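You operate a simulated robot arm through the tools that you are given. There is no shell and no other tool. Be economical: measure what you need, move in short steps, check, and stop when the job is done.

You are at the controls of a simulated robot arm. One attempt, no reset.

TASK
Top up the water tub from the water jug, then warm it till the strip shows 30C.
Fine: pour about 150 ml, up to the blue line; jug back; dial to LOW, switch on; switch off once it shows 30C. Set down upright: water jug.

Only the result counts: the job must be done as asked and must still hold three seconds after the hand-in. Knocking over, shifting, dropping, spilling or breaking anything else fails it.

THE ROBOT
A 7-joint arm with a two-finger parallel gripper, fixed in place. Base frame: the origin is at the foot of the arm, x ahead of it, y to its left, z up; the work surface is at about z = 804. Lengths are in mm, angles in degrees, forces in N, time in s.
With the tool pointing down near the work surface it reaches from about 100 to 660 mm from the base axis. Its first joint turns from -66.0 to 66.0 degrees. Payload 1.57 kg.
The TCP is the grasp point between the finger pads, 30 mm short of the fingertips. In the tool frame z runs along the fingers and y along their closing line. Largest opening 80 mm; finger width 17, thickness 12; the body of the gripper, 40 by 82 mm, starts 80 mm behind the TCP.
Orientation is told as [roll, pitch, yaw] about the base's x, y, z axes, in that order, counted from this pose: with the fingers straight down and closing along the base's y, the tool's x points along the base's -x, its y along +y and its z along -z.

THE INTERFACE
- The arm moves only by the tool step_arm. Its argument "series" is a list of rows, each an object of numbers (a shift or turn left out is 0, a gripper value left out holds the last): "dx", "dy", "dz": the shift along the base's x, y, z in units of 30 mm (1.0 is 30 mm); "rx", "ry", "rz": the turn, a rotation vector about the base's x, y, z in units of 8 degrees (1.0 is 8 degrees); "hand": the finger opening in mm, from 0 to 80. In form: [{"dx": .., "dy": .., "dz": .., "rx": .., "ry": .., "rz": .., "hand": ..}, ...]. A call has 1 to 20 rows; each row shifts and turns the commanded pose from where the row before left it. A call with a number of a shift or a turn outside -1 to 1 is refused whole. Rows are played at 5 a second. More than 50 mm and 8.6 degrees between two rows, or a gripper value outside its range, and nothing of the call is played. A pose out of reach is approached as far as the arm can. The call stops where the force on the tool passes 90 N (or 10 N more than at its start, if that is more) or the arm is blocked; 0.2 s more then pass. The fingers move at their own pace (about 72 mm/s each) and stop on an object; they squeeze with about 23 N. The grip force told is the motor's: it shows also when the fingers shut on nothing. Time passes only in rows, and 0.2 s behind the last, so rows that do not move let the fingers close. It gives the time, the measured TCP pose, the force on the tool (base axes), the opening and the grip force at its end, in the units of the frame above (readings bear some noise), with the torque about the TCP (base axes, N m) and any sound that the robot's microphone picked up.
- Cameras (640 x 400 px; columns grow to the right, rows downward): "scene" is fixed at [65.8, 445.7, 1420.7]; the picture's right is [-0.62, -0.78, 0.00], its down [-0.47, 0.38, -0.80] and it looks along [0.62, -0.50, -0.60] (base axes); focal length 281 px, centre (320, 200). "wrist" rides on the gripper at [72, -7, -122] in the tool frame; the picture's right is [0.09, 1.00, 0.00], its down [-0.84, 0.08, -0.54] and it looks along [-0.54, 0.05, 0.84] (tool axes); focal length 238 px, centre (320, 200). There is no depth. A picture from a camera that has moved, and an enlarged one, comes with that camera's place and axes in the base frame and with its lens.
- grab_frame(camera): a new picture of that camera. It takes no simulated time.
- close_up(camera, box): a new picture of the part [left, top, right, bottom] of that camera's present view, enlarged. It takes no simulated time.
- finish_job(): hands the job in; it is judged then, once.

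Go step by step. Nothing tells you positions but the pictures and the camera data: compare them with the known pose of the tool, close in by small moves and look again before you grip or let go. The budget is 120 turns and 76 pictures, counting those below and the enlarged ones. Unless the task says otherwise, let go and move clear before handing in, and close with one line.

The tools are called after "Request:" as a command line: name --argument value ..., lists and objects as JSON in quotes. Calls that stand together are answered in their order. step_arm: Moves the arm, as the interface text tells. Its arguments: {"type":"object","properties":{"series":{"type":"array","items":{"type":"object","properties":{"dx":{"type":"number"},"dy":{"type":"number"},"dz":{"type":"number"},"rx":{"type":"number"},"ry":{"type":"number"},"rz":{"type":"number"},"hand":{"type":"number"}}}}},"required":["series"]} The other tools are called the same way: grab_frame (camera) takes a picture; close_up (camera, box) takes an enlarged picture of a part of a camera's view; finish_job () hands the job in.

At the start:

```text
time_s: 0.0
eef_pos: [314.6, 41.6, 1256.1]
tcp_rot: [0.0, 0.0, 0.0]
wrist_force: [-0.6, 0.3, -0.9]
wrist_torque: [-0.02, -0.01, -0.03]
grip_width: 80.2
grasp_force: 0.1
```

scene: 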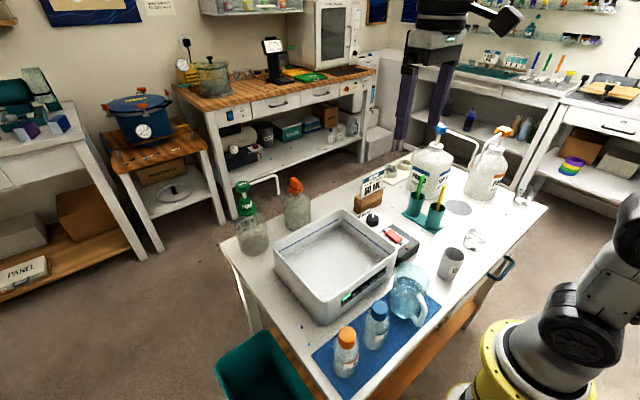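
wrist: 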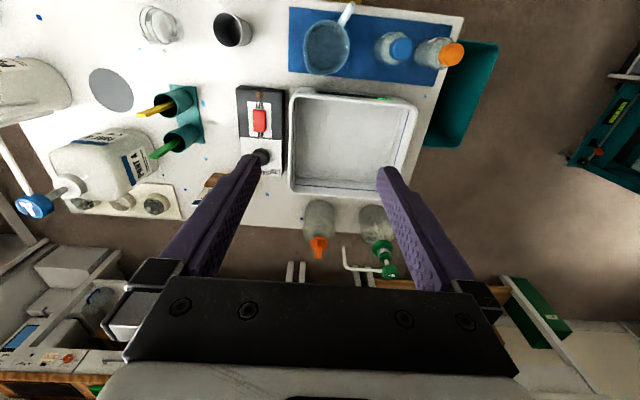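

I see the tub in the centre, the jug with water on the blue mat, and the switch box with a dial beside the tub. I'll look at these enlarged.

Request:
close_up --camera "scene" --box '[340, 170, 540, 295]'

Request:
close_up --camera "scene" --box '[260, 200, 460, 325]'

Request:
close_up --camera "wrist" --box '[200, 0, 480, 175]'

```text
3.20 times, centred on (440, 232) of scene
camera zoom: at [65.8, 445.7, 1420.7], right [-0.62, -0.78, 0.0], down [-0.47, 0.38, -0.8], along [0.62, -0.5, -0.6], focal length 899 px, centre (-64, 96)
```

zoom: 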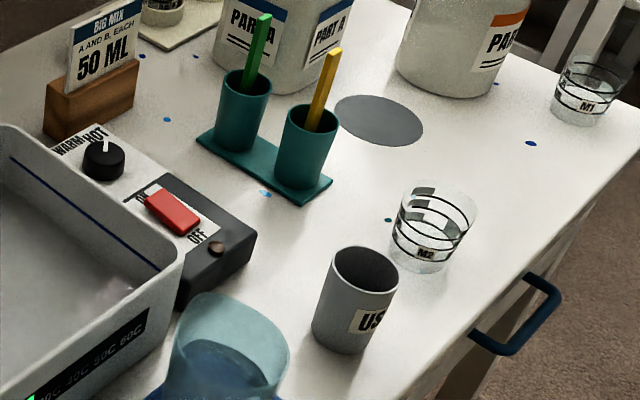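

```text
3.20 times, centred on (360, 262) of scene
camera zoom: at [65.8, 445.7, 1420.7], right [-0.62, -0.78, 0.0], down [-0.47, 0.38, -0.8], along [0.62, -0.5, -0.6], focal length 899 px, centre (192, 0)
```

zoom: 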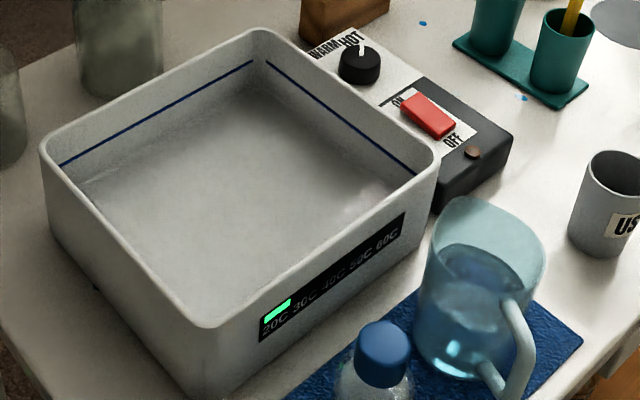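

```text
2.29 times, centred on (340, 88) of wrist
camera zoom: at [242.4, 34.8, 1378.5], right [-0.09, 1.0, 0.0], down [0.84, 0.08, 0.54], along [0.54, 0.05, -0.84], focal length 545 px, centre (274, 457)
```

zoom: 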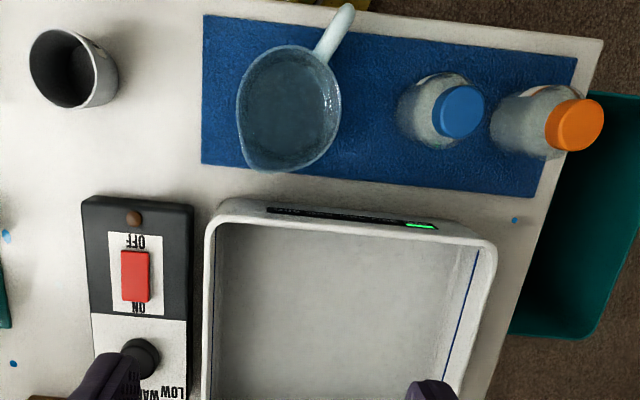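

The jug sits at about (240, 45) with its handle toward the robot and +y, and its spout toward the tub. I'll go above it, turned about -29°, and look closely.

Request:
step_arm --series '[{"dx": -0.41, "dz": -0.85, "rz": -0.6}, {"dx": -0.41, "dz": -0.85, "rz": -0.6}, {"dx": -0.41, "dz": -0.85, "rz": -0.6}, {"dx": -0.41, "dz": -0.85, "rz": -0.6}, {"dx": -0.41, "dz": -0.85, "rz": -0.6}, {"dx": -0.41, "dz": -0.85, "rz": -0.6}]'

Request:
grab_frame --camera "wrist"

Request:
close_up --camera "scene" --box '[370, 250, 450, 330]'

Request:
close_up --camera "scene" --box '[350, 200, 430, 250]'

```text
time_s: 1.4
eef_pos: [241.5, 41.1, 1102.5]
tcp_rot: [0.0, 0.1, -28.8]
wrist_force: [0.3, 0.4, -0.1]
wrist_torque: [0.0, 0.01, -0.01]
grip_width: 80.3
grasp_force: 0.1
```

```text
70 pictures are left
camera wrist: at [174.0, 69.9, 1225.0], right [0.4, 0.92, 0.0], down [0.77, -0.34, 0.54], along [0.5, -0.22, -0.84], focal length 238 px, centre (320, 200)
```

wrist: 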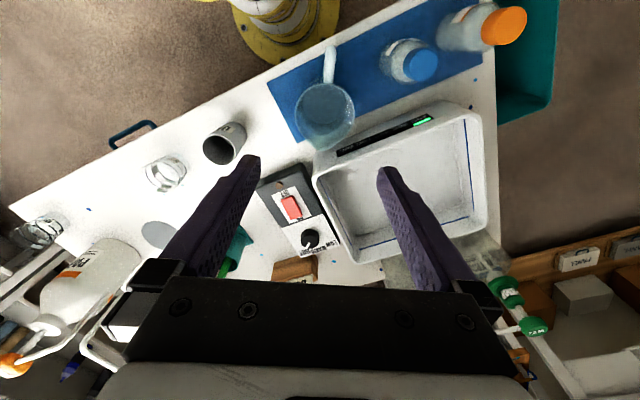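

```text
5.00 times, centred on (410, 290) of scene
camera zoom: at [65.8, 445.7, 1420.7], right [-0.62, -0.78, 0.0], down [-0.47, 0.38, -0.8], along [0.62, -0.5, -0.6], focal length 1405 px, centre (-130, -250)
```

zoom: 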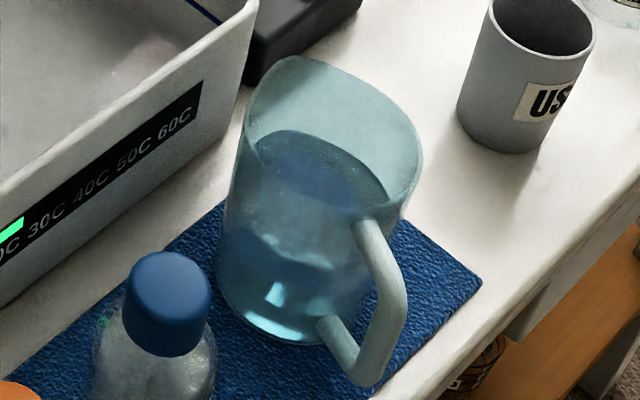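

```text
8.00 times, centred on (390, 225) of scene
camera zoom: at [65.8, 445.7, 1420.7], right [-0.62, -0.78, 0.0], down [-0.47, 0.38, -0.8], along [0.62, -0.5, -0.6], focal length 2248 px, centre (-240, 0)
```

zoom: 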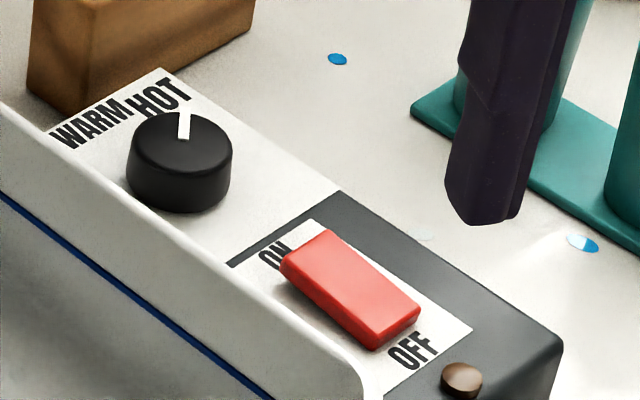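

I need the jug's exact diameter and centre, so I'll enlarge the wrist view.

Request:
close_up --camera "wrist" --box '[270, 30, 398, 158]'

```text
3.12 times, centred on (334, 94) of wrist
camera zoom: at [174.0, 69.9, 1225.0], right [0.4, 0.92, 0.0], down [0.77, -0.34, 0.54], along [0.5, -0.22, -0.84], focal length 745 px, centre (276, 531)
```

zoom: 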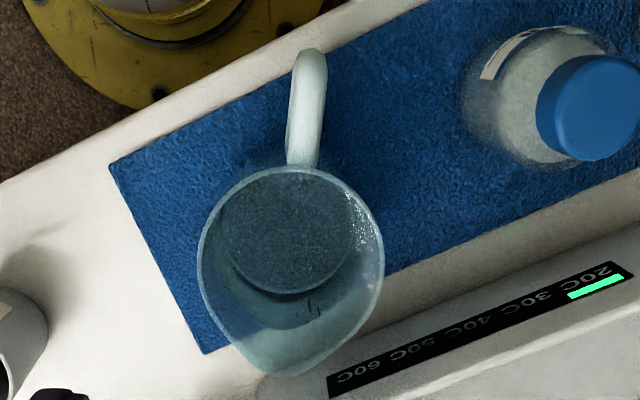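

The rim is about 73 mm wide, centred near (241, 47) with its top at about z=923, so it fits the 80 mm opening. I'll come down above it and check the alignment.

Request:
step_arm --series '[{"dy": 0.19, "dz": -0.85}, {"dz": -0.85}, {"dz": -0.85}, {"dz": -0.85}]'

Request:
close_up --camera "wrist" --box '[200, 0, 440, 150]'

Request:
close_up --camera "scene" --box '[350, 210, 462, 330]'

```text
time_s: 2.4
eef_pos: [241.1, 45.3, 999.8]
tcp_rot: [0.0, 0.0, -28.9]
wrist_force: [0.5, 0.9, 0.4]
wrist_torque: [-0.03, 0.02, 0.03]
grip_width: 79.7
grasp_force: 0.0
```

```text
2.67 times, centred on (320, 75) of wrist
camera zoom: at [174.0, 75.1, 1121.8], right [0.4, 0.92, 0.0], down [0.77, -0.34, 0.54], along [0.5, -0.22, -0.84], focal length 636 px, centre (320, 533)
```

zoom: 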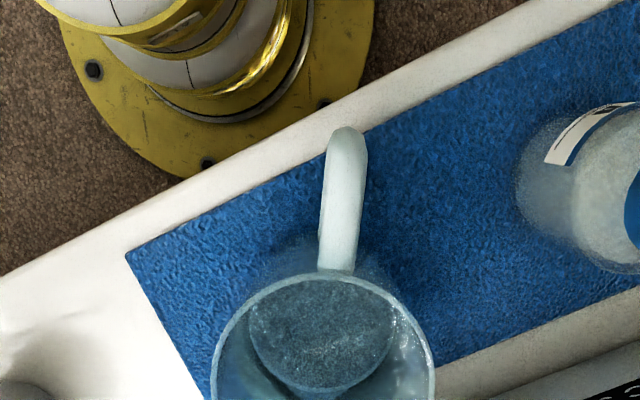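

```text
3.33 times, centred on (406, 270) of scene
camera zoom: at [65.8, 445.7, 1420.7], right [-0.62, -0.78, 0.0], down [-0.47, 0.38, -0.8], along [0.62, -0.5, -0.6], focal length 937 px, centre (33, -33)
```

zoom: 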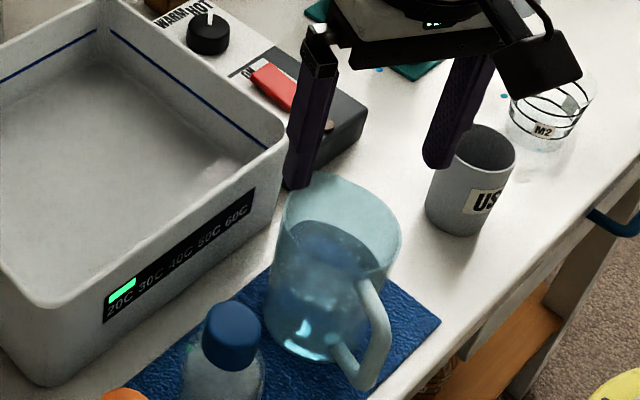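

Request:
close_up --camera "wrist" --box '[240, 90, 400, 190]'

```text
4.00 times, centred on (320, 140) of wrist
camera zoom: at [174.0, 75.1, 1121.8], right [0.4, 0.92, 0.0], down [0.77, -0.34, 0.54], along [0.5, -0.22, -0.84], focal length 953 px, centre (320, 440)
```

zoom: 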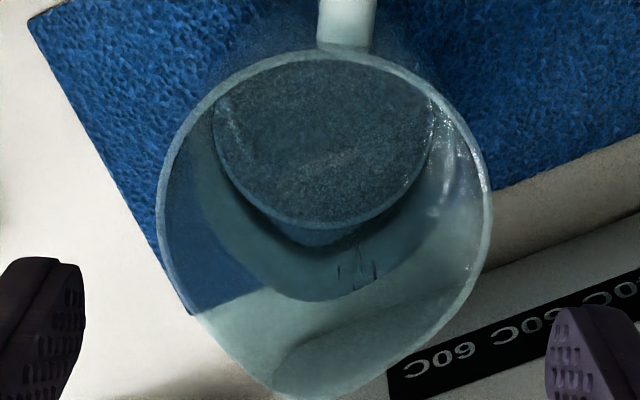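

The jug's centre is about 1.3 mm off laterally. I'll correct that and lower until the fingertips are just above the rim.

Request:
step_arm --series '[{"dx": -0.065, "dy": 0.08, "dz": -0.45}, {"dz": -0.45}, {"dz": -0.4}]'

Request:
close_up --camera "wrist" --box '[200, 60, 440, 210]'

```text
time_s: 3.2
eef_pos: [238.9, 48.7, 962.7]
tcp_rot: [-0.1, 0.0, -28.9]
wrist_force: [0.0, -1.3, 0.0]
wrist_torque: [-0.01, 0.04, 0.0]
grip_width: 79.8
grasp_force: 0.1
```

```text
2.67 times, centred on (320, 135) of wrist
camera zoom: at [173.1, 78.5, 1085.7], right [0.4, 0.92, 0.0], down [0.77, -0.34, 0.54], along [0.5, -0.22, -0.84], focal length 636 px, centre (320, 373)
```

zoom: 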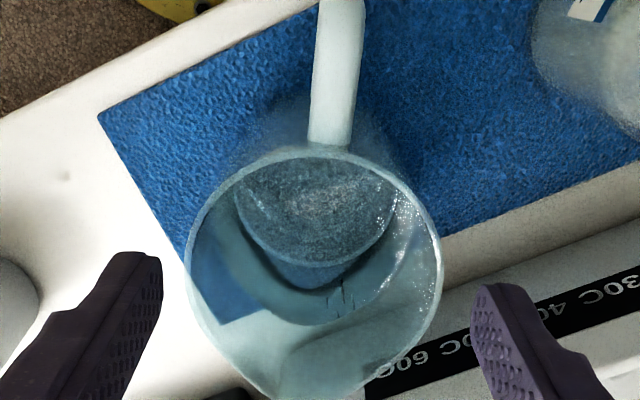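

Well centred, to within a millimetre. I'll go down around the jug in two stages.

Request:
step_arm --series '[{"dx": -0.013, "dy": -0.023, "dz": -0.3}, {"dz": -0.3}, {"dz": -0.3}, {"dz": -0.3}, {"dz": -0.3}]'

Request:
close_up --camera "wrist" --box '[200, 60, 440, 210]'

```text
time_s: 4.4
eef_pos: [238.1, 48.2, 915.5]
tcp_rot: [0.0, 0.0, -28.8]
wrist_force: [-1.0, -0.1, -0.1]
wrist_torque: [0.01, 0.03, -0.01]
grip_width: 80.2
grasp_force: 0.0
```

```text
2.67 times, centred on (320, 135) of wrist
camera zoom: at [172.1, 78.0, 1039.3], right [0.4, 0.92, 0.0], down [0.77, -0.34, 0.54], along [0.5, -0.22, -0.84], focal length 636 px, centre (320, 373)
```

zoom: 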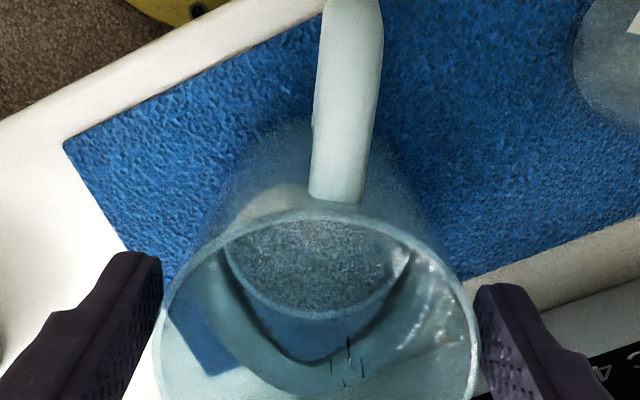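

The fingers straddle the rim without force. I'll lower to gripping height and close.

Request:
step_arm --series '[{"dz": -0.33}, {"dz": -0.33}, {"dz": -0.33}, {"dz": -0.33}, {"dz": -0.33}, {}, {"hand": 55}, {"hand": 40}, {"hand": 40}, {"hand": 40}]'

Request:
close_up --camera "scene" --box '[350, 210, 462, 330]'

```text
time_s: 6.6
eef_pos: [239.1, 49.0, 869.3]
tcp_rot: [0.0, 0.1, -28.8]
wrist_force: [0.8, 0.2, -0.8]
wrist_torque: [0.04, -0.05, 0.0]
grip_width: 75.4
grasp_force: 23.6
```

```text
3.33 times, centred on (406, 270) of scene
camera zoom: at [65.8, 445.7, 1420.7], right [-0.62, -0.78, 0.0], down [-0.47, 0.38, -0.8], along [0.62, -0.5, -0.6], focal length 937 px, centre (33, -33)
```

zoom: 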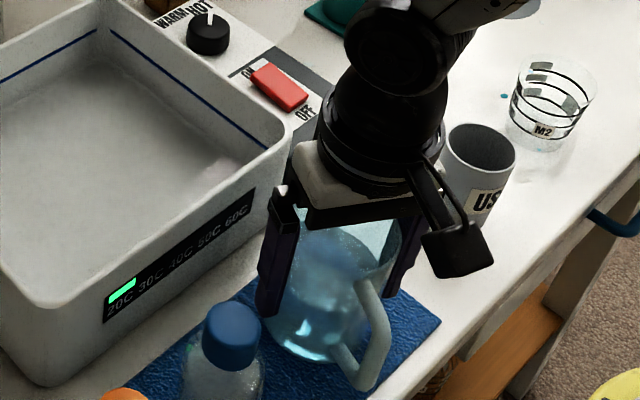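

The jug is gripped at 75.4 mm. I'll lift a little and feel the weight.

Request:
step_arm --series '[{"dz": 0.2}, {"dz": 0.5}, {"dz": 0.6}, {}, {}]'

Request:
close_up --camera "scene" --box '[260, 200, 462, 330]'

```text
time_s: 7.8
eef_pos: [238.9, 51.2, 906.4]
tcp_rot: [0.0, 0.1, -28.8]
wrist_force: [-0.8, 0.1, -2.9]
wrist_torque: [-0.01, 0.01, 0.0]
grip_width: 75.5
grasp_force: 22.7
```

```text
3.08 times, centred on (361, 265) of scene
camera zoom: at [65.8, 445.7, 1420.7], right [-0.62, -0.78, 0.0], down [-0.47, 0.38, -0.8], along [0.62, -0.5, -0.6], focal length 865 px, centre (194, 0)
```

zoom: 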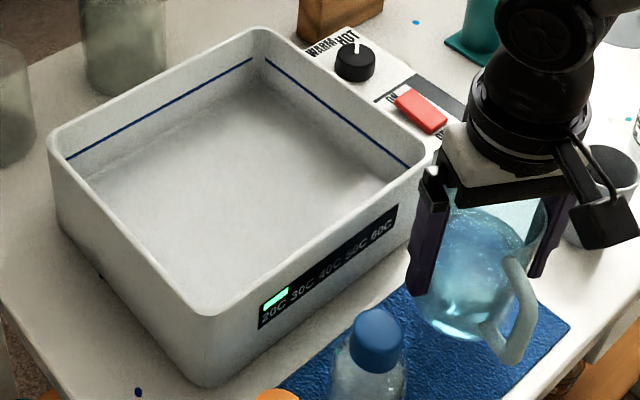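

Request:
close_up --camera "scene" --box '[310, 205, 400, 261]'

Request:
close_up --camera "scene" --box '[270, 220, 350, 310]'

```text
7.11 times, centred on (355, 233) of scene
camera zoom: at [65.8, 445.7, 1420.7], right [-0.62, -0.78, 0.0], down [-0.47, 0.38, -0.8], along [0.62, -0.5, -0.6], focal length 1998 px, centre (71, -35)
```

zoom: 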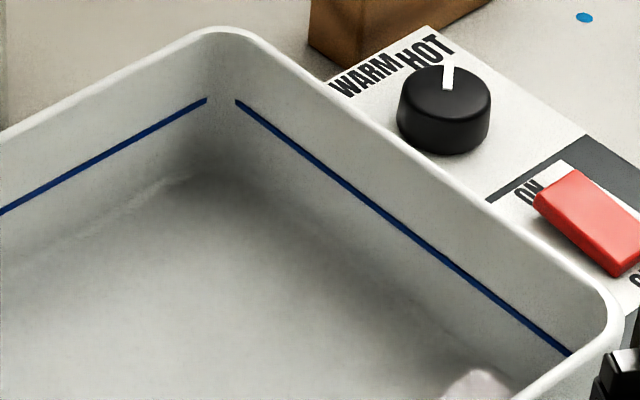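

```text
4.44 times, centred on (310, 265) of scene
camera zoom: at [65.8, 445.7, 1420.7], right [-0.62, -0.78, 0.0], down [-0.47, 0.38, -0.8], along [0.62, -0.5, -0.6], focal length 1249 px, centre (364, -89)
```

zoom: 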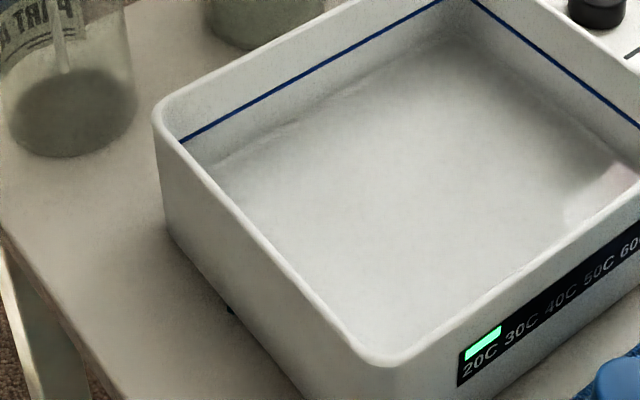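

I'll enlarge the jug to see its water level and any marks, while taking another weight reading.

Request:
step_arm --series '[{}, {}, {}]'

Request:
close_up --camera "scene" --box '[385, 255, 440, 315]'

Request:
close_up --camera "wrist" --box '[240, 110, 400, 210]'

```text
time_s: 8.6
eef_pos: [238.3, 50.4, 907.1]
tcp_rot: [0.0, 0.0, -28.8]
wrist_force: [-0.5, -0.2, -3.5]
wrist_torque: [-0.01, -0.01, 0.02]
grip_width: 75.8
grasp_force: 23.3
```

```text
6.67 times, centred on (412, 285) of scene
camera zoom: at [65.8, 445.7, 1420.7], right [-0.62, -0.78, 0.0], down [-0.47, 0.38, -0.8], along [0.62, -0.5, -0.6], focal length 1874 px, centre (-297, -367)
```

zoom: 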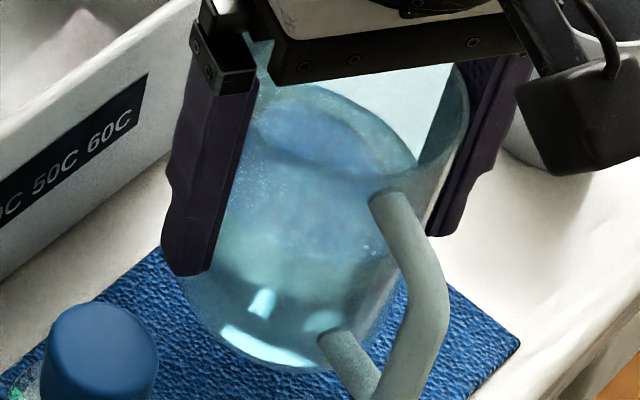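

```text
4.00 times, centred on (320, 160) of wrist
camera zoom: at [170.9, 80.2, 1029.5], right [0.4, 0.92, 0.0], down [0.77, -0.34, 0.54], along [0.5, -0.22, -0.84], focal length 953 px, centre (320, 360)
```

zoom: 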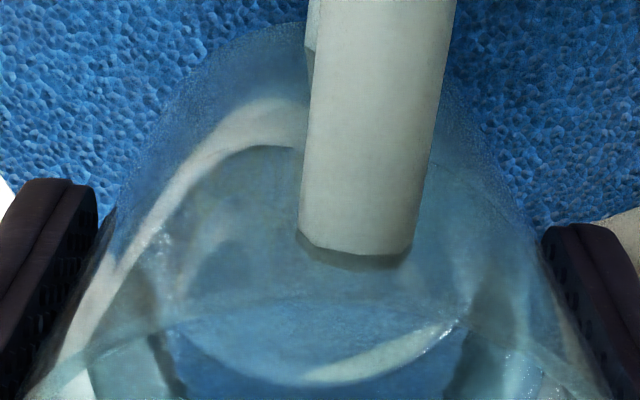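

The jug weighs about 3.2 N in all, with the water at roughly half height. Now I'll lift it and carry it level over the near part of the tub.

Request:
step_arm --series '[{"dz": 0.4}, {"dz": 0.5}, {"dz": 0.5}, {"dz": 0.6}, {"dx": 0.3}, {"dx": 0.4}, {"dx": 0.4}, {"dx": 0.4}, {"dx": 0.4, "dy": 0.2}, {"dx": 0.4, "dy": 0.4}, {"dx": 0.4, "dy": 0.4}, {"dx": 0.4, "dy": 0.4}, {"dx": 0.15, "dy": 0.4}, {"dy": 0.2}, {}, {}]'

Request:
grab_frame --camera "scene"

```text
time_s: 12.0
eef_pos: [334.1, 108.2, 967.0]
tcp_rot: [0.0, 0.0, -28.9]
wrist_force: [-0.7, 0.6, -3.2]
wrist_torque: [-0.02, -0.01, 0.02]
grip_width: 75.6
grasp_force: 22.8
```

```text
55 pictures are left
```

scene: 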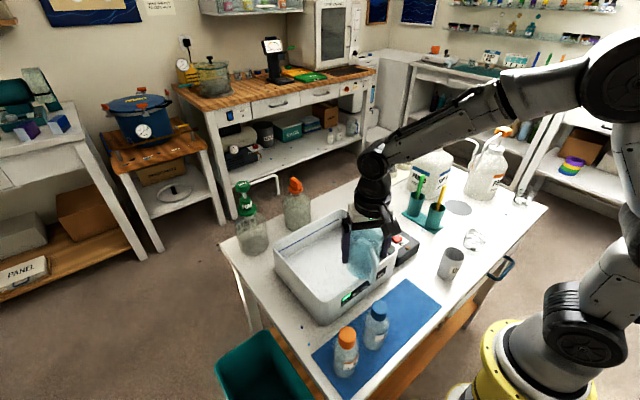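

The jug is over the tub's near side. I'll tilt it toward the spout to 40° and check.

Request:
step_arm --series '[{"rx": 0.241, "ry": 0.438}, {"rx": 0.241, "ry": 0.438}, {"rx": 0.241, "ry": 0.438}, {"rx": 0.241, "ry": 0.438}, {"rx": 0.241, "ry": 0.438}, {"rx": 0.241, "ry": 0.438}, {"rx": 0.241, "ry": 0.438}, {"rx": 0.241, "ry": 0.438}, {"rx": 0.241, "ry": 0.438}, {"rx": 0.241, "ry": 0.438}, {}, {}]'

Request:
close_up --camera "scene" --box '[240, 140, 480, 340]'

```text
time_s: 14.6
eef_pos: [336.7, 108.2, 965.2]
tcp_rot: [0.0, 40.0, -28.8]
wrist_force: [6.5, -0.2, 8.1]
wrist_torque: [-0.34, -0.33, 0.18]
grip_width: 75.6
grasp_force: 22.9
```

```text
2.00 times, centred on (360, 240) of scene
camera zoom: at [65.8, 445.6, 1420.7], right [-0.62, -0.78, 0.0], down [-0.47, 0.38, -0.8], along [0.62, -0.5, -0.6], focal length 562 px, centre (240, 120)
```

zoom: 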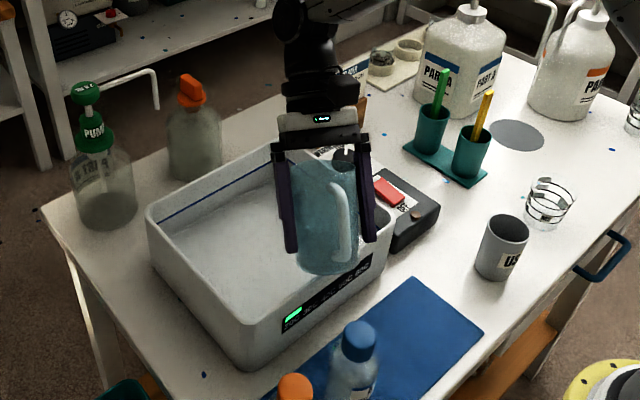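

The force rose by several newtons, so the jug's foot may be touching the tub rim. I'll lift straight up and re-check.

Request:
step_arm --series '[{"dz": 0.4}, {"dz": 0.4}, {"dz": 0.4}, {}]'

Request:
close_up --camera "scene" --box '[260, 200, 460, 325]'

```text
time_s: 15.6
eef_pos: [338.0, 107.1, 1003.3]
tcp_rot: [0.0, 40.0, -28.9]
wrist_force: [-0.8, -0.4, -2.2]
wrist_torque: [0.08, 0.01, 0.02]
grip_width: 75.6
grasp_force: 23.2
```

```text
3.20 times, centred on (360, 262) of scene
camera zoom: at [65.8, 445.7, 1420.7], right [-0.62, -0.78, 0.0], down [-0.47, 0.38, -0.8], along [0.62, -0.5, -0.6], focal length 899 px, centre (192, 0)
```

zoom: 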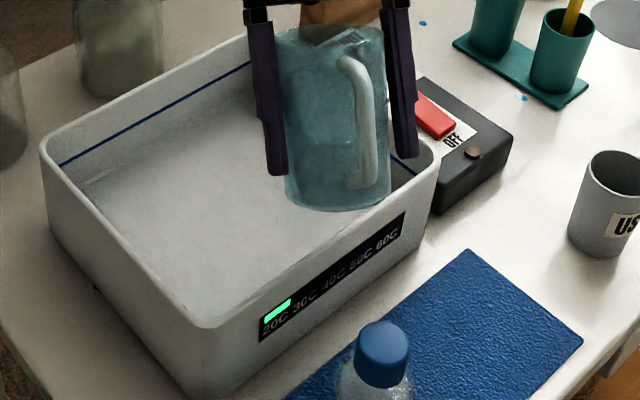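

Clear now, and the tub has not moved. I'll continue tilting, watching force and water.

Request:
step_arm --series '[{"rx": 0.241, "ry": 0.438}, {"rx": 0.241, "ry": 0.438}, {"rx": 0.241, "ry": 0.438}, {}, {}]'

Request:
close_up --camera "scene" --box '[280, 170, 440, 300]'

```text
time_s: 16.8
eef_pos: [337.5, 107.7, 1002.5]
tcp_rot: [0.2, 52.0, -28.8]
wrist_force: [0.1, 0.5, -1.9]
wrist_torque: [-0.01, 0.0, -0.04]
grip_width: 75.8
grasp_force: 23.1
```

```text
3.08 times, centred on (360, 235) of scene
camera zoom: at [65.8, 445.7, 1420.7], right [-0.62, -0.78, 0.0], down [-0.47, 0.38, -0.8], along [0.62, -0.5, -0.6], focal length 865 px, centre (197, 92)
```

zoom: 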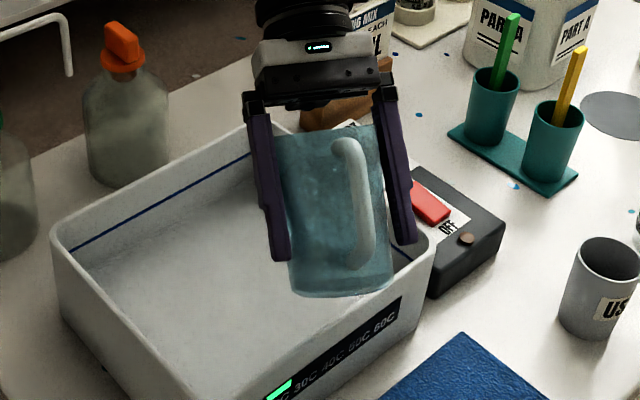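

Request:
step_arm --series '[{}, {}, {}]'

Request:
grab_frame --camera "wrist"

```text
time_s: 17.6
eef_pos: [337.1, 107.2, 1001.1]
tcp_rot: [0.0, 52.0, -28.8]
wrist_force: [-0.6, 0.3, -3.0]
wrist_torque: [0.02, 0.0, -0.01]
grip_width: 75.4
grasp_force: 23.0
```

```text
51 pictures are left
camera wrist: at [378.5, 77.3, 1134.5], right [0.43, 0.9, 0.07], down [0.86, -0.39, -0.33], along [-0.26, 0.2, -0.94], focal length 238 px, centre (320, 200)
```

wrist: 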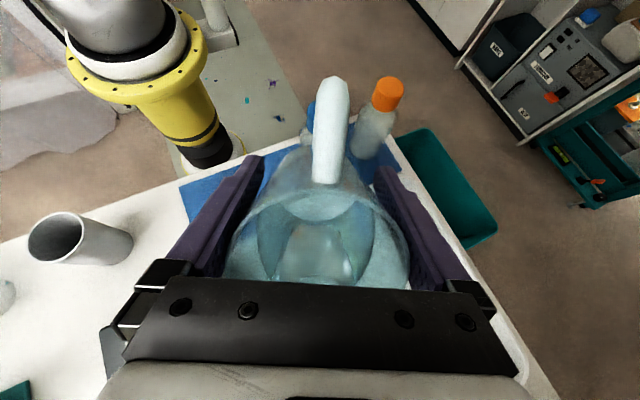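

No pouring yet (weight about 3 N). I'll tilt to 64° while easing down a little.

Request:
step_arm --series '[{"rx": 0.12, "ry": 0.219, "dz": -0.1}, {"rx": 0.12, "ry": 0.219, "dz": -0.1}, {"rx": 0.12, "ry": 0.219, "dz": -0.1}, {"rx": 0.12, "ry": 0.219, "dz": -0.1}, {"rx": 0.12, "ry": 0.219}, {"rx": 0.12, "ry": 0.219}, {}, {}, {}]'

Request:
close_up --camera "scene" --box '[280, 170, 440, 300]'

```text
time_s: 19.6
eef_pos: [336.4, 108.7, 990.7]
tcp_rot: [0.1, 63.9, -28.8]
wrist_force: [-0.8, -0.1, -2.8]
wrist_torque: [-0.01, -0.01, -0.02]
grip_width: 75.5
grasp_force: 23.1
```

```text
3.08 times, centred on (360, 235) of scene
camera zoom: at [65.8, 445.7, 1420.7], right [-0.62, -0.78, 0.0], down [-0.47, 0.38, -0.8], along [0.62, -0.5, -0.6], focal length 865 px, centre (197, 92)
```

zoom: 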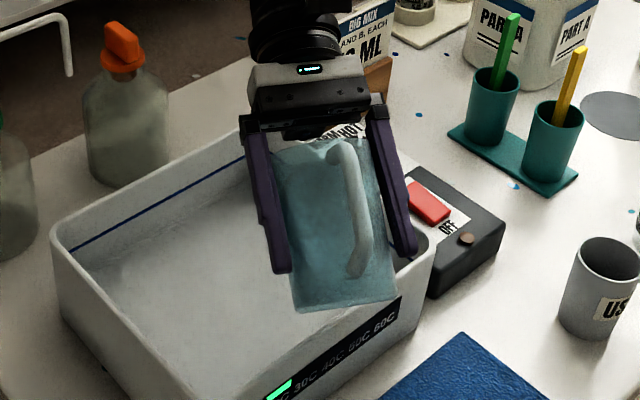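

Request:
step_arm --series '[{"rx": 0.12, "ry": 0.219}, {"rx": 0.12, "ry": 0.219}, {"rx": 0.12, "ry": 0.219}, {}, {}, {}]'

Request:
grab_frame --camera "wrist"

```text
time_s: 21.0
eef_pos: [336.4, 109.2, 990.7]
tcp_rot: [0.0, 69.9, -28.9]
wrist_force: [0.3, -0.3, -2.1]
wrist_torque: [0.0, -0.01, 0.0]
grip_width: 75.6
grasp_force: 23.0
```

```text
49 pictures are left
camera wrist: at [410.7, 59.7, 1101.4], right [0.45, 0.89, 0.09], down [0.73, -0.32, -0.6], along [-0.5, 0.34, -0.8], focal length 238 px, centre (320, 200)
```

wrist: 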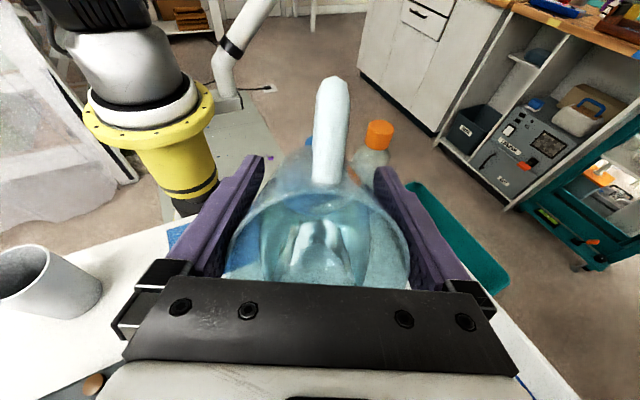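

Request:
step_arm --series '[{}, {}, {}, {}]'

Request:
close_up --camera "wrist" --box '[220, 170, 420, 295]'

Request:
close_up --camera "scene" --box '[280, 200, 400, 300]'

```text
time_s: 22.0
eef_pos: [335.1, 108.2, 991.3]
tcp_rot: [0.1, 69.9, -28.8]
wrist_force: [0.6, 0.6, -2.6]
wrist_torque: [-0.01, -0.02, -0.02]
grip_width: 75.4
grasp_force: 23.0
```

```text
3.20 times, centred on (320, 232) of wrist
camera zoom: at [410.7, 59.7, 1101.4], right [0.45, 0.89, 0.09], down [0.73, -0.32, -0.6], along [-0.5, 0.34, -0.8], focal length 763 px, centre (320, 96)
```

zoom: 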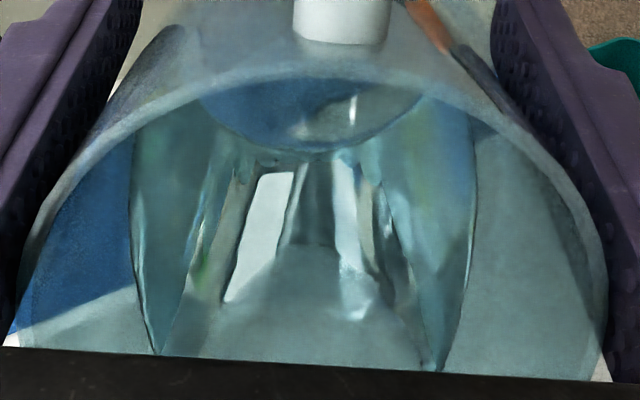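

```text
4.00 times, centred on (340, 250) of scene
camera zoom: at [65.8, 445.7, 1420.7], right [-0.62, -0.78, 0.0], down [-0.47, 0.38, -0.8], along [0.62, -0.5, -0.6], focal length 1124 px, centre (240, 0)
```

zoom: 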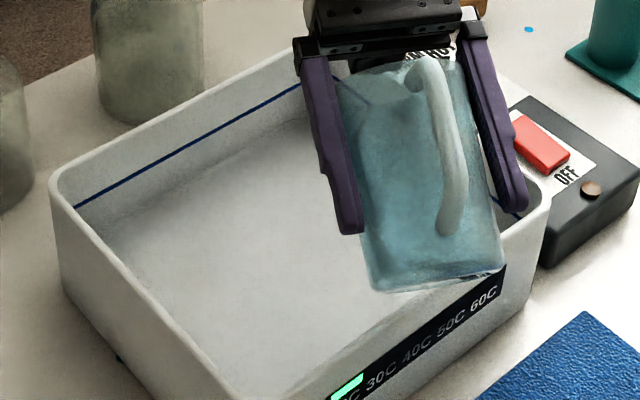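

Water seems to be at the lip. I'll tilt 4° more and compare the tub level against the earlier picture.

Request:
step_arm --series '[{"rx": 0.12, "ry": 0.219}, {"rx": 0.12, "ry": 0.219}, {}, {}, {}, {}, {}]'

Request:
close_up --camera "scene" --box '[270, 220, 350, 310]'

Request:
close_up --camera "wrist" --box '[220, 170, 420, 295]'

```text
time_s: 23.6
eef_pos: [336.8, 107.7, 990.9]
tcp_rot: [0.0, 74.0, -28.8]
wrist_force: [0.8, 0.0, -3.0]
wrist_torque: [0.0, 0.01, -0.01]
grip_width: 75.6
grasp_force: 23.2
```

```text
4.44 times, centred on (310, 265) of scene
camera zoom: at [65.8, 445.7, 1420.7], right [-0.62, -0.78, 0.0], down [-0.47, 0.38, -0.8], along [0.62, -0.5, -0.6], focal length 1249 px, centre (364, -89)
```

zoom: 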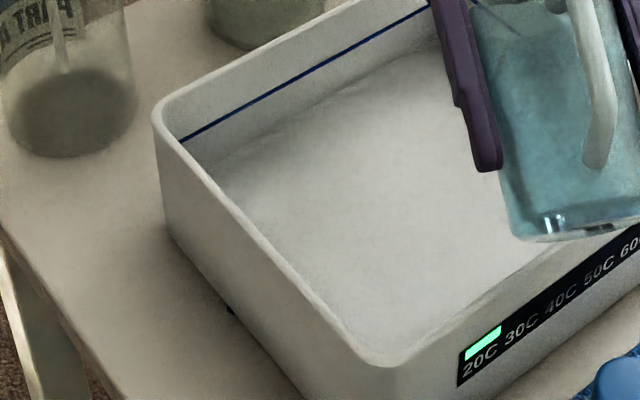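

```text
3.20 times, centred on (320, 232) of wrist
camera zoom: at [417.0, 56.2, 1094.3], right [0.46, 0.88, 0.09], down [0.7, -0.3, -0.65], along [-0.55, 0.36, -0.75], focal length 763 px, centre (320, 96)
```

zoom: 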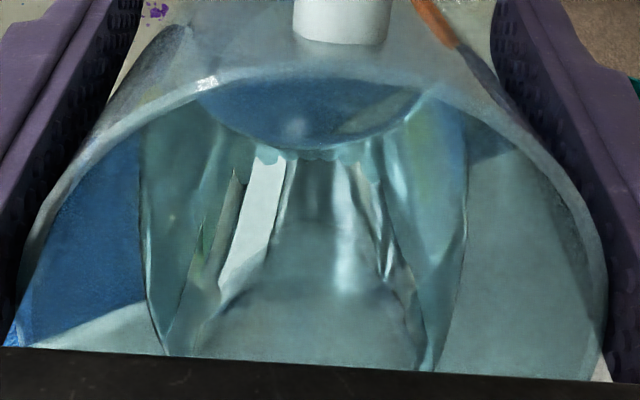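

Request:
step_arm --series '[{"rx": 0.12, "ry": 0.219}, {"rx": 0.12, "ry": 0.219}, {}, {}, {}, {}, {}]'

Request:
step_arm --series '[{}]'

Request:
step_arm --series '[{}]'

Request:
close_up --camera "wrist" --box '[220, 170, 420, 295]'

```text
time_s: 25.2
eef_pos: [334.5, 109.7, 991.2]
tcp_rot: [0.0, 77.9, -28.9]
wrist_force: [-0.1, -0.6, -1.3]
wrist_torque: [-0.02, 0.01, 0.03]
grip_width: 75.2
grasp_force: 23.2
```

```text
time_s: 25.6
eef_pos: [336.9, 108.4, 991.6]
tcp_rot: [0.0, 78.0, -29.0]
wrist_force: [1.1, -0.7, -1.3]
wrist_torque: [0.03, -0.01, -0.01]
grip_width: 75.2
grasp_force: 22.9
```

```text
time_s: 26.0
eef_pos: [335.4, 107.7, 990.8]
tcp_rot: [0.0, 77.9, -29.0]
wrist_force: [0.1, 0.0, -1.7]
wrist_torque: [0.0, -0.04, -0.02]
grip_width: 75.2
grasp_force: 23.3
```

```text
3.20 times, centred on (320, 232) of wrist
camera zoom: at [422.7, 53.0, 1087.7], right [0.46, 0.88, 0.09], down [0.66, -0.27, -0.7], along [-0.6, 0.39, -0.7], focal length 763 px, centre (320, 96)
```

zoom: 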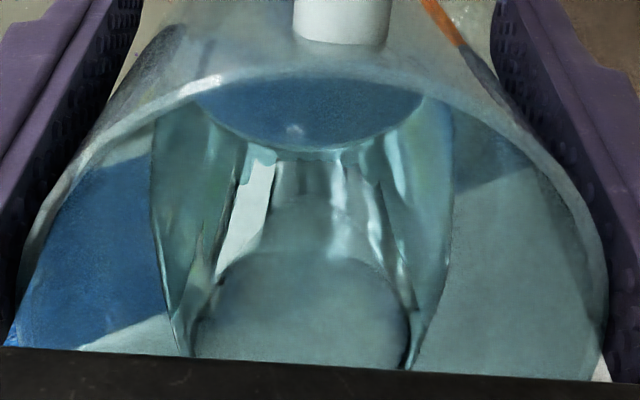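

Weight has dropped markedly. I'll hold and take more readings and look at the tub.

Request:
step_arm --series '[{}]'

Request:
step_arm --series '[{}]'

Request:
step_arm --series '[{}]'

Request:
step_arm --series '[{}]'

Request:
close_up --camera "scene" --box '[270, 220, 350, 310]'

```text
time_s: 26.4
eef_pos: [334.6, 107.4, 991.2]
tcp_rot: [0.1, 77.9, -29.0]
wrist_force: [0.2, -0.5, -1.4]
wrist_torque: [0.01, 0.0, 0.01]
grip_width: 75.1
grasp_force: 23.3
```

```text
time_s: 26.8
eef_pos: [335.8, 109.7, 989.9]
tcp_rot: [0.0, 77.9, -28.9]
wrist_force: [0.6, -0.1, -1.2]
wrist_torque: [0.01, -0.02, -0.01]
grip_width: 75.4
grasp_force: 23.1
```

```text
time_s: 27.2
eef_pos: [335.2, 108.8, 990.4]
tcp_rot: [0.1, 77.8, -28.9]
wrist_force: [-0.1, -1.0, -2.4]
wrist_torque: [0.02, -0.03, 0.0]
grip_width: 75.7
grasp_force: 22.7
```

```text
time_s: 27.6
eef_pos: [335.0, 108.7, 991.3]
tcp_rot: [0.0, 77.9, -28.9]
wrist_force: [0.7, 0.0, -1.6]
wrist_torque: [0.02, -0.02, 0.03]
grip_width: 75.5
grasp_force: 22.9
```

```text
4.44 times, centred on (310, 265) of scene
camera zoom: at [65.8, 445.7, 1420.7], right [-0.62, -0.78, 0.0], down [-0.47, 0.38, -0.8], along [0.62, -0.5, -0.6], focal length 1249 px, centre (364, -89)
```

zoom: 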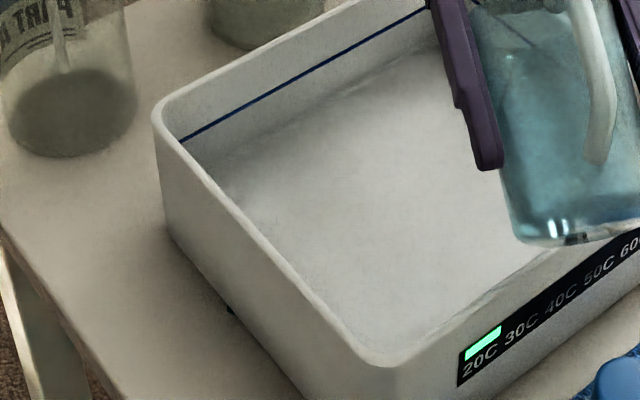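

The weight suggests about 150 ml has gone. I'll bring the jug upright above the tub and weigh it in the same posture as at the start.

Request:
step_arm --series '[{"rx": -0.313, "ry": -0.569}, {"rx": -0.313, "ry": -0.569}, {"rx": -0.313, "ry": -0.569}, {"rx": -0.313, "ry": -0.569}, {"rx": -0.313, "ry": -0.569}, {"rx": -0.313, "ry": -0.569}, {"rx": -0.313, "ry": -0.569}, {"rx": -0.313, "ry": -0.569}, {"rx": -0.313, "ry": -0.569}, {"rx": -0.313, "ry": -0.569}, {"rx": -0.313, "ry": -0.569}, {"rx": -0.313, "ry": -0.569}, {"rx": -0.313, "ry": -0.569}, {"rx": -0.313, "ry": -0.569}, {"rx": -0.313, "ry": -0.569}, {}, {}]'

Request:
step_arm --series '[{}]'

Request:
step_arm --series '[{}]'

Request:
step_arm --series '[{}]'

Request:
close_up --camera "scene" --box '[280, 200, 440, 300]'

Request:
close_up --camera "wrist" --box '[240, 110, 400, 210]'

```text
time_s: 31.2
eef_pos: [335.2, 108.1, 991.2]
tcp_rot: [0.1, 0.0, -28.9]
wrist_force: [-0.4, -0.1, -2.5]
wrist_torque: [0.0, 0.04, -0.01]
grip_width: 75.5
grasp_force: 23.1
```

```text
time_s: 31.6
eef_pos: [337.4, 109.4, 991.8]
tcp_rot: [0.1, 0.0, -28.7]
wrist_force: [0.2, -0.1, -1.2]
wrist_torque: [0.02, 0.01, 0.0]
grip_width: 75.4
grasp_force: 23.0
```

```text
time_s: 32.0
eef_pos: [336.8, 108.7, 991.2]
tcp_rot: [0.0, -0.1, -28.8]
wrist_force: [0.3, 0.3, -1.0]
wrist_torque: [0.0, 0.01, 0.04]
grip_width: 75.4
grasp_force: 23.1
```

```text
time_s: 32.4
eef_pos: [336.0, 108.3, 992.3]
tcp_rot: [0.2, 0.0, -28.7]
wrist_force: [0.1, 0.6, -1.0]
wrist_torque: [-0.01, 0.03, 0.03]
grip_width: 74.9
grasp_force: 22.8
```

```text
4.00 times, centred on (360, 250) of scene
camera zoom: at [65.8, 445.7, 1420.7], right [-0.62, -0.78, 0.0], down [-0.47, 0.38, -0.8], along [0.62, -0.5, -0.6], focal length 1124 px, centre (160, 0)
```

zoom: 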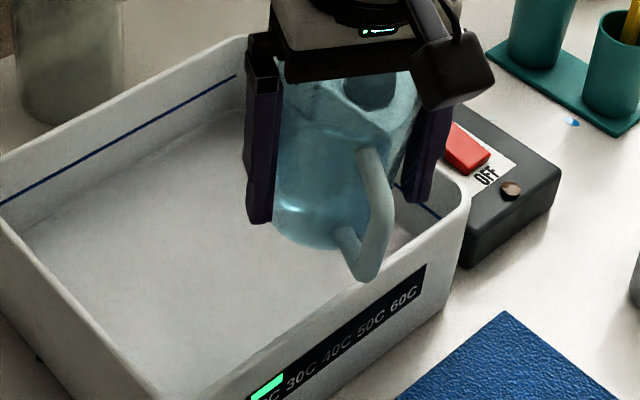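

```text
4.00 times, centred on (320, 160) of wrist
camera zoom: at [269.4, 137.8, 1114.1], right [0.4, 0.92, 0.0], down [0.77, -0.34, 0.54], along [0.5, -0.22, -0.84], focal length 953 px, centre (320, 360)
```

zoom: 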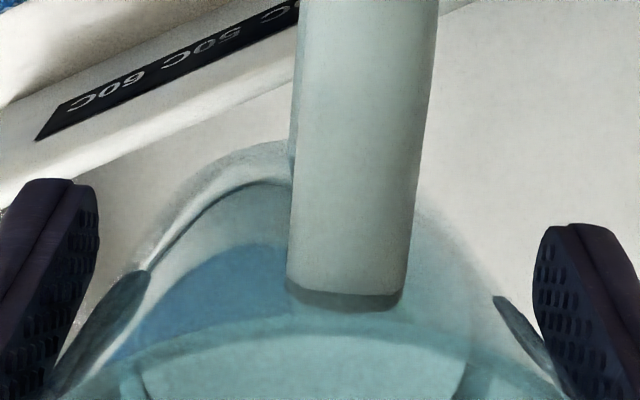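

Weight is now about 1.4 N versus 3.1 N, so roughly 160 ml is out. I'll check the tub's level at the blue line.

Request:
close_up --camera "scene" --box '[270, 200, 350, 250]'

Request:
step_arm --series '[{}]'

Request:
step_arm --series '[{}]'

```text
8.00 times, centred on (310, 225) of scene
camera zoom: at [65.8, 445.7, 1420.7], right [-0.62, -0.78, 0.0], down [-0.47, 0.38, -0.8], along [0.62, -0.5, -0.6], focal length 2248 px, centre (400, 0)
```

zoom: 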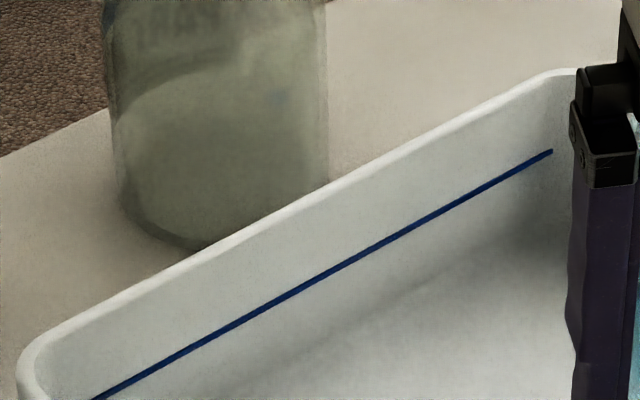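

```text
time_s: 32.8
eef_pos: [334.6, 107.3, 991.3]
tcp_rot: [0.1, 0.0, -28.8]
wrist_force: [0.3, -0.5, -0.8]
wrist_torque: [0.01, 0.01, 0.02]
grip_width: 75.5
grasp_force: 22.9
```

```text
time_s: 33.2
eef_pos: [334.9, 108.4, 990.7]
tcp_rot: [0.1, 0.0, -28.8]
wrist_force: [0.6, 0.8, -1.7]
wrist_torque: [0.03, 0.04, 0.01]
grip_width: 75.4
grasp_force: 22.9
```

About 150 ml is poured within reading accuracy. Now I'll carry the jug back over its place on the mat and lower most of the way.

Request:
step_arm --series '[{"dy": -0.4}, {"dy": -0.4, "dx": -0.2}, {"dy": -0.4, "dx": -0.4}, {"dy": -0.4, "dx": -0.4}, {"dy": -0.38, "dx": -0.5}, {"dx": -0.5}, {"dx": -0.5}, {"dx": -0.4}, {"dx": -0.317}, {}, {"dz": -0.6}, {"dz": -0.7}, {"dz": -0.7}, {"dz": -0.7}, {"dz": -0.6}, {}]'

Request:
close_up --camera "scene" --box '[350, 230, 462, 330]'

```text
time_s: 36.6
eef_pos: [241.0, 49.6, 891.2]
tcp_rot: [0.0, 0.0, -28.8]
wrist_force: [0.0, 0.0, -1.4]
wrist_torque: [0.02, 0.02, -0.03]
grip_width: 75.2
grasp_force: 23.0
```

```text
4.00 times, centred on (406, 280) of scene
camera zoom: at [65.8, 445.7, 1420.7], right [-0.62, -0.78, 0.0], down [-0.47, 0.38, -0.8], along [0.62, -0.5, -0.6], focal length 1124 px, centre (-24, -120)
```

zoom: 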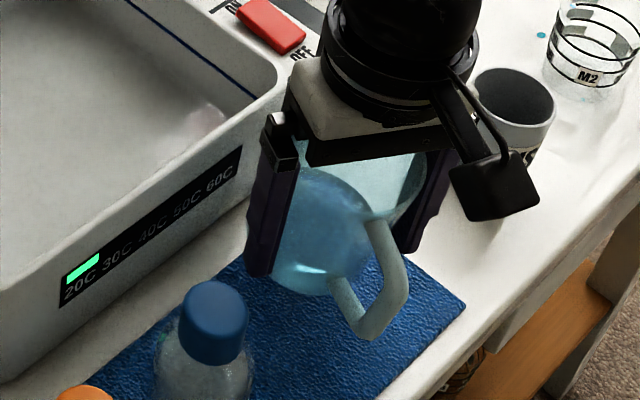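

Above its place. I'll lower gently in small steps to contact.

Request:
step_arm --series '[{"dz": -0.3}, {"dz": -0.25}, {}]'

Request:
step_arm --series '[{"dz": -0.08}, {}]'

Request:
step_arm --series '[{"dz": -0.05}, {}]'

```text
time_s: 37.4
eef_pos: [240.6, 48.3, 874.0]
tcp_rot: [0.1, 0.0, -28.8]
wrist_force: [0.4, 0.0, -1.8]
wrist_torque: [0.02, 0.05, -0.03]
grip_width: 75.1
grasp_force: 23.4
```

```text
time_s: 38.0
eef_pos: [240.9, 49.5, 871.3]
tcp_rot: [0.2, -0.1, -28.8]
wrist_force: [0.3, -0.5, -2.1]
wrist_torque: [0.01, 0.02, -0.01]
grip_width: 75.4
grasp_force: 23.0
```

```text
time_s: 38.6
eef_pos: [240.7, 49.3, 870.3]
tcp_rot: [0.2, -0.1, -28.8]
wrist_force: [0.6, 0.3, -1.1]
wrist_torque: [0.0, 0.03, -0.01]
grip_width: 75.2
grasp_force: 23.1
```

Request:
step_arm --series '[{"dz": -0.04}, {}]'

Request:
step_arm --series '[{"dz": -0.04}, {}]'

Request:
close_up --camera "scene" --box '[370, 250, 450, 330]'

```text
time_s: 39.2
eef_pos: [239.7, 48.1, 868.6]
tcp_rot: [0.0, 0.0, -28.8]
wrist_force: [0.2, 0.3, -1.8]
wrist_torque: [0.01, 0.01, -0.01]
grip_width: 75.2
grasp_force: 22.8
```

```text
time_s: 39.8
eef_pos: [239.5, 48.3, 867.9]
tcp_rot: [0.1, -0.1, -28.8]
wrist_force: [-0.1, -0.5, -0.6]
wrist_torque: [0.01, 0.02, 0.0]
grip_width: 75.6
grasp_force: 23.2
```

```text
5.00 times, centred on (410, 290) of scene
camera zoom: at [65.8, 445.7, 1420.7], right [-0.62, -0.78, 0.0], down [-0.47, 0.38, -0.8], along [0.62, -0.5, -0.6], focal length 1405 px, centre (-130, -250)
```

zoom: 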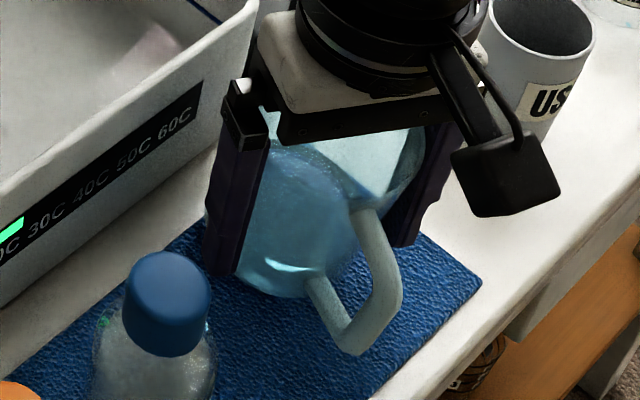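

The jug has turned somewhat in the grip (its foot swung forward when it touched the tub earlier). I'll lift, tip the tool to compensate, and look.

Request:
step_arm --series '[{"dz": 0.5}, {"dz": 0.5}, {"rx": 0.241, "ry": 0.438}, {"rx": 0.241, "ry": 0.438}, {"rx": 0.241, "ry": 0.438}, {"rx": 0.241, "ry": 0.438}, {}]'

Request:
close_up --camera "scene" --box '[370, 250, 450, 330]'

Request:
close_up --camera "wrist" --box '[200, 60, 440, 210]'

```text
time_s: 41.4
eef_pos: [238.6, 48.6, 897.2]
tcp_rot: [0.2, 16.1, -28.6]
wrist_force: [-0.8, -0.5, -1.4]
wrist_torque: [0.03, 0.0, 0.0]
grip_width: 75.2
grasp_force: 23.4
```

```text
5.00 times, centred on (410, 290) of scene
camera zoom: at [65.8, 445.7, 1420.7], right [-0.62, -0.78, 0.0], down [-0.47, 0.38, -0.8], along [0.62, -0.5, -0.6], focal length 1405 px, centre (-130, -250)
```

zoom: 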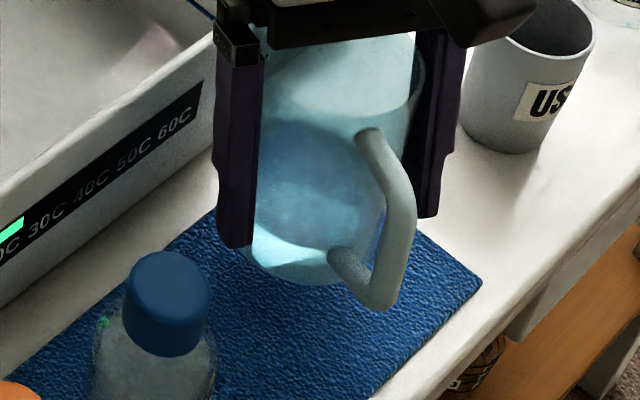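

```text
2.67 times, centred on (320, 135) of wrist
camera zoom: at [204.6, 60.0, 1035.9], right [0.4, 0.91, 0.03], down [0.87, -0.39, 0.29], along [0.28, -0.09, -0.96], focal length 636 px, centre (320, 373)
```

zoom: 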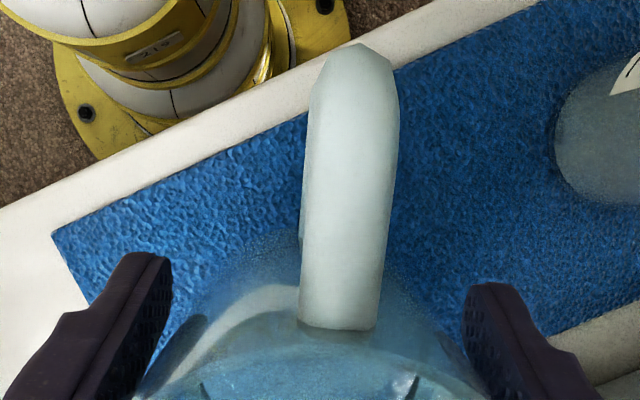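

Slightly overcorrected; the first grip would correspond to about 10.5° now. I'll tip back 5.5° and compare again.

Request:
step_arm --series '[{"rx": -0.166, "ry": -0.302}, {"rx": -0.166, "ry": -0.302}, {}]'

Request:
close_up --camera "scene" --box '[370, 250, 450, 330]'

```text
time_s: 42.2
eef_pos: [240.8, 49.0, 897.7]
tcp_rot: [0.1, 10.5, -28.8]
wrist_force: [0.5, -0.2, -1.8]
wrist_torque: [0.04, 0.03, 0.03]
grip_width: 75.5
grasp_force: 23.0
```

```text
5.00 times, centred on (410, 290) of scene
camera zoom: at [65.8, 445.7, 1420.7], right [-0.62, -0.78, 0.0], down [-0.47, 0.38, -0.8], along [0.62, -0.5, -0.6], focal length 1405 px, centre (-130, -250)
```

zoom: 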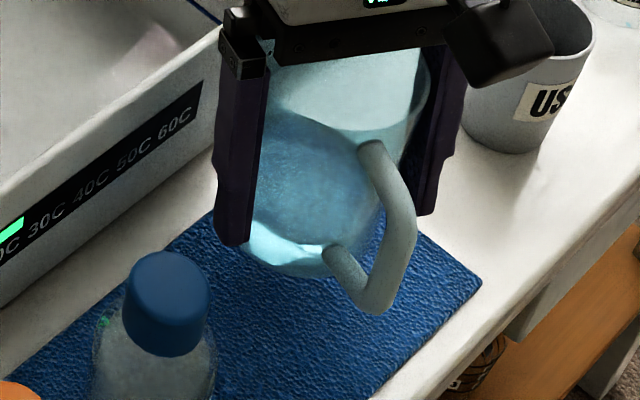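

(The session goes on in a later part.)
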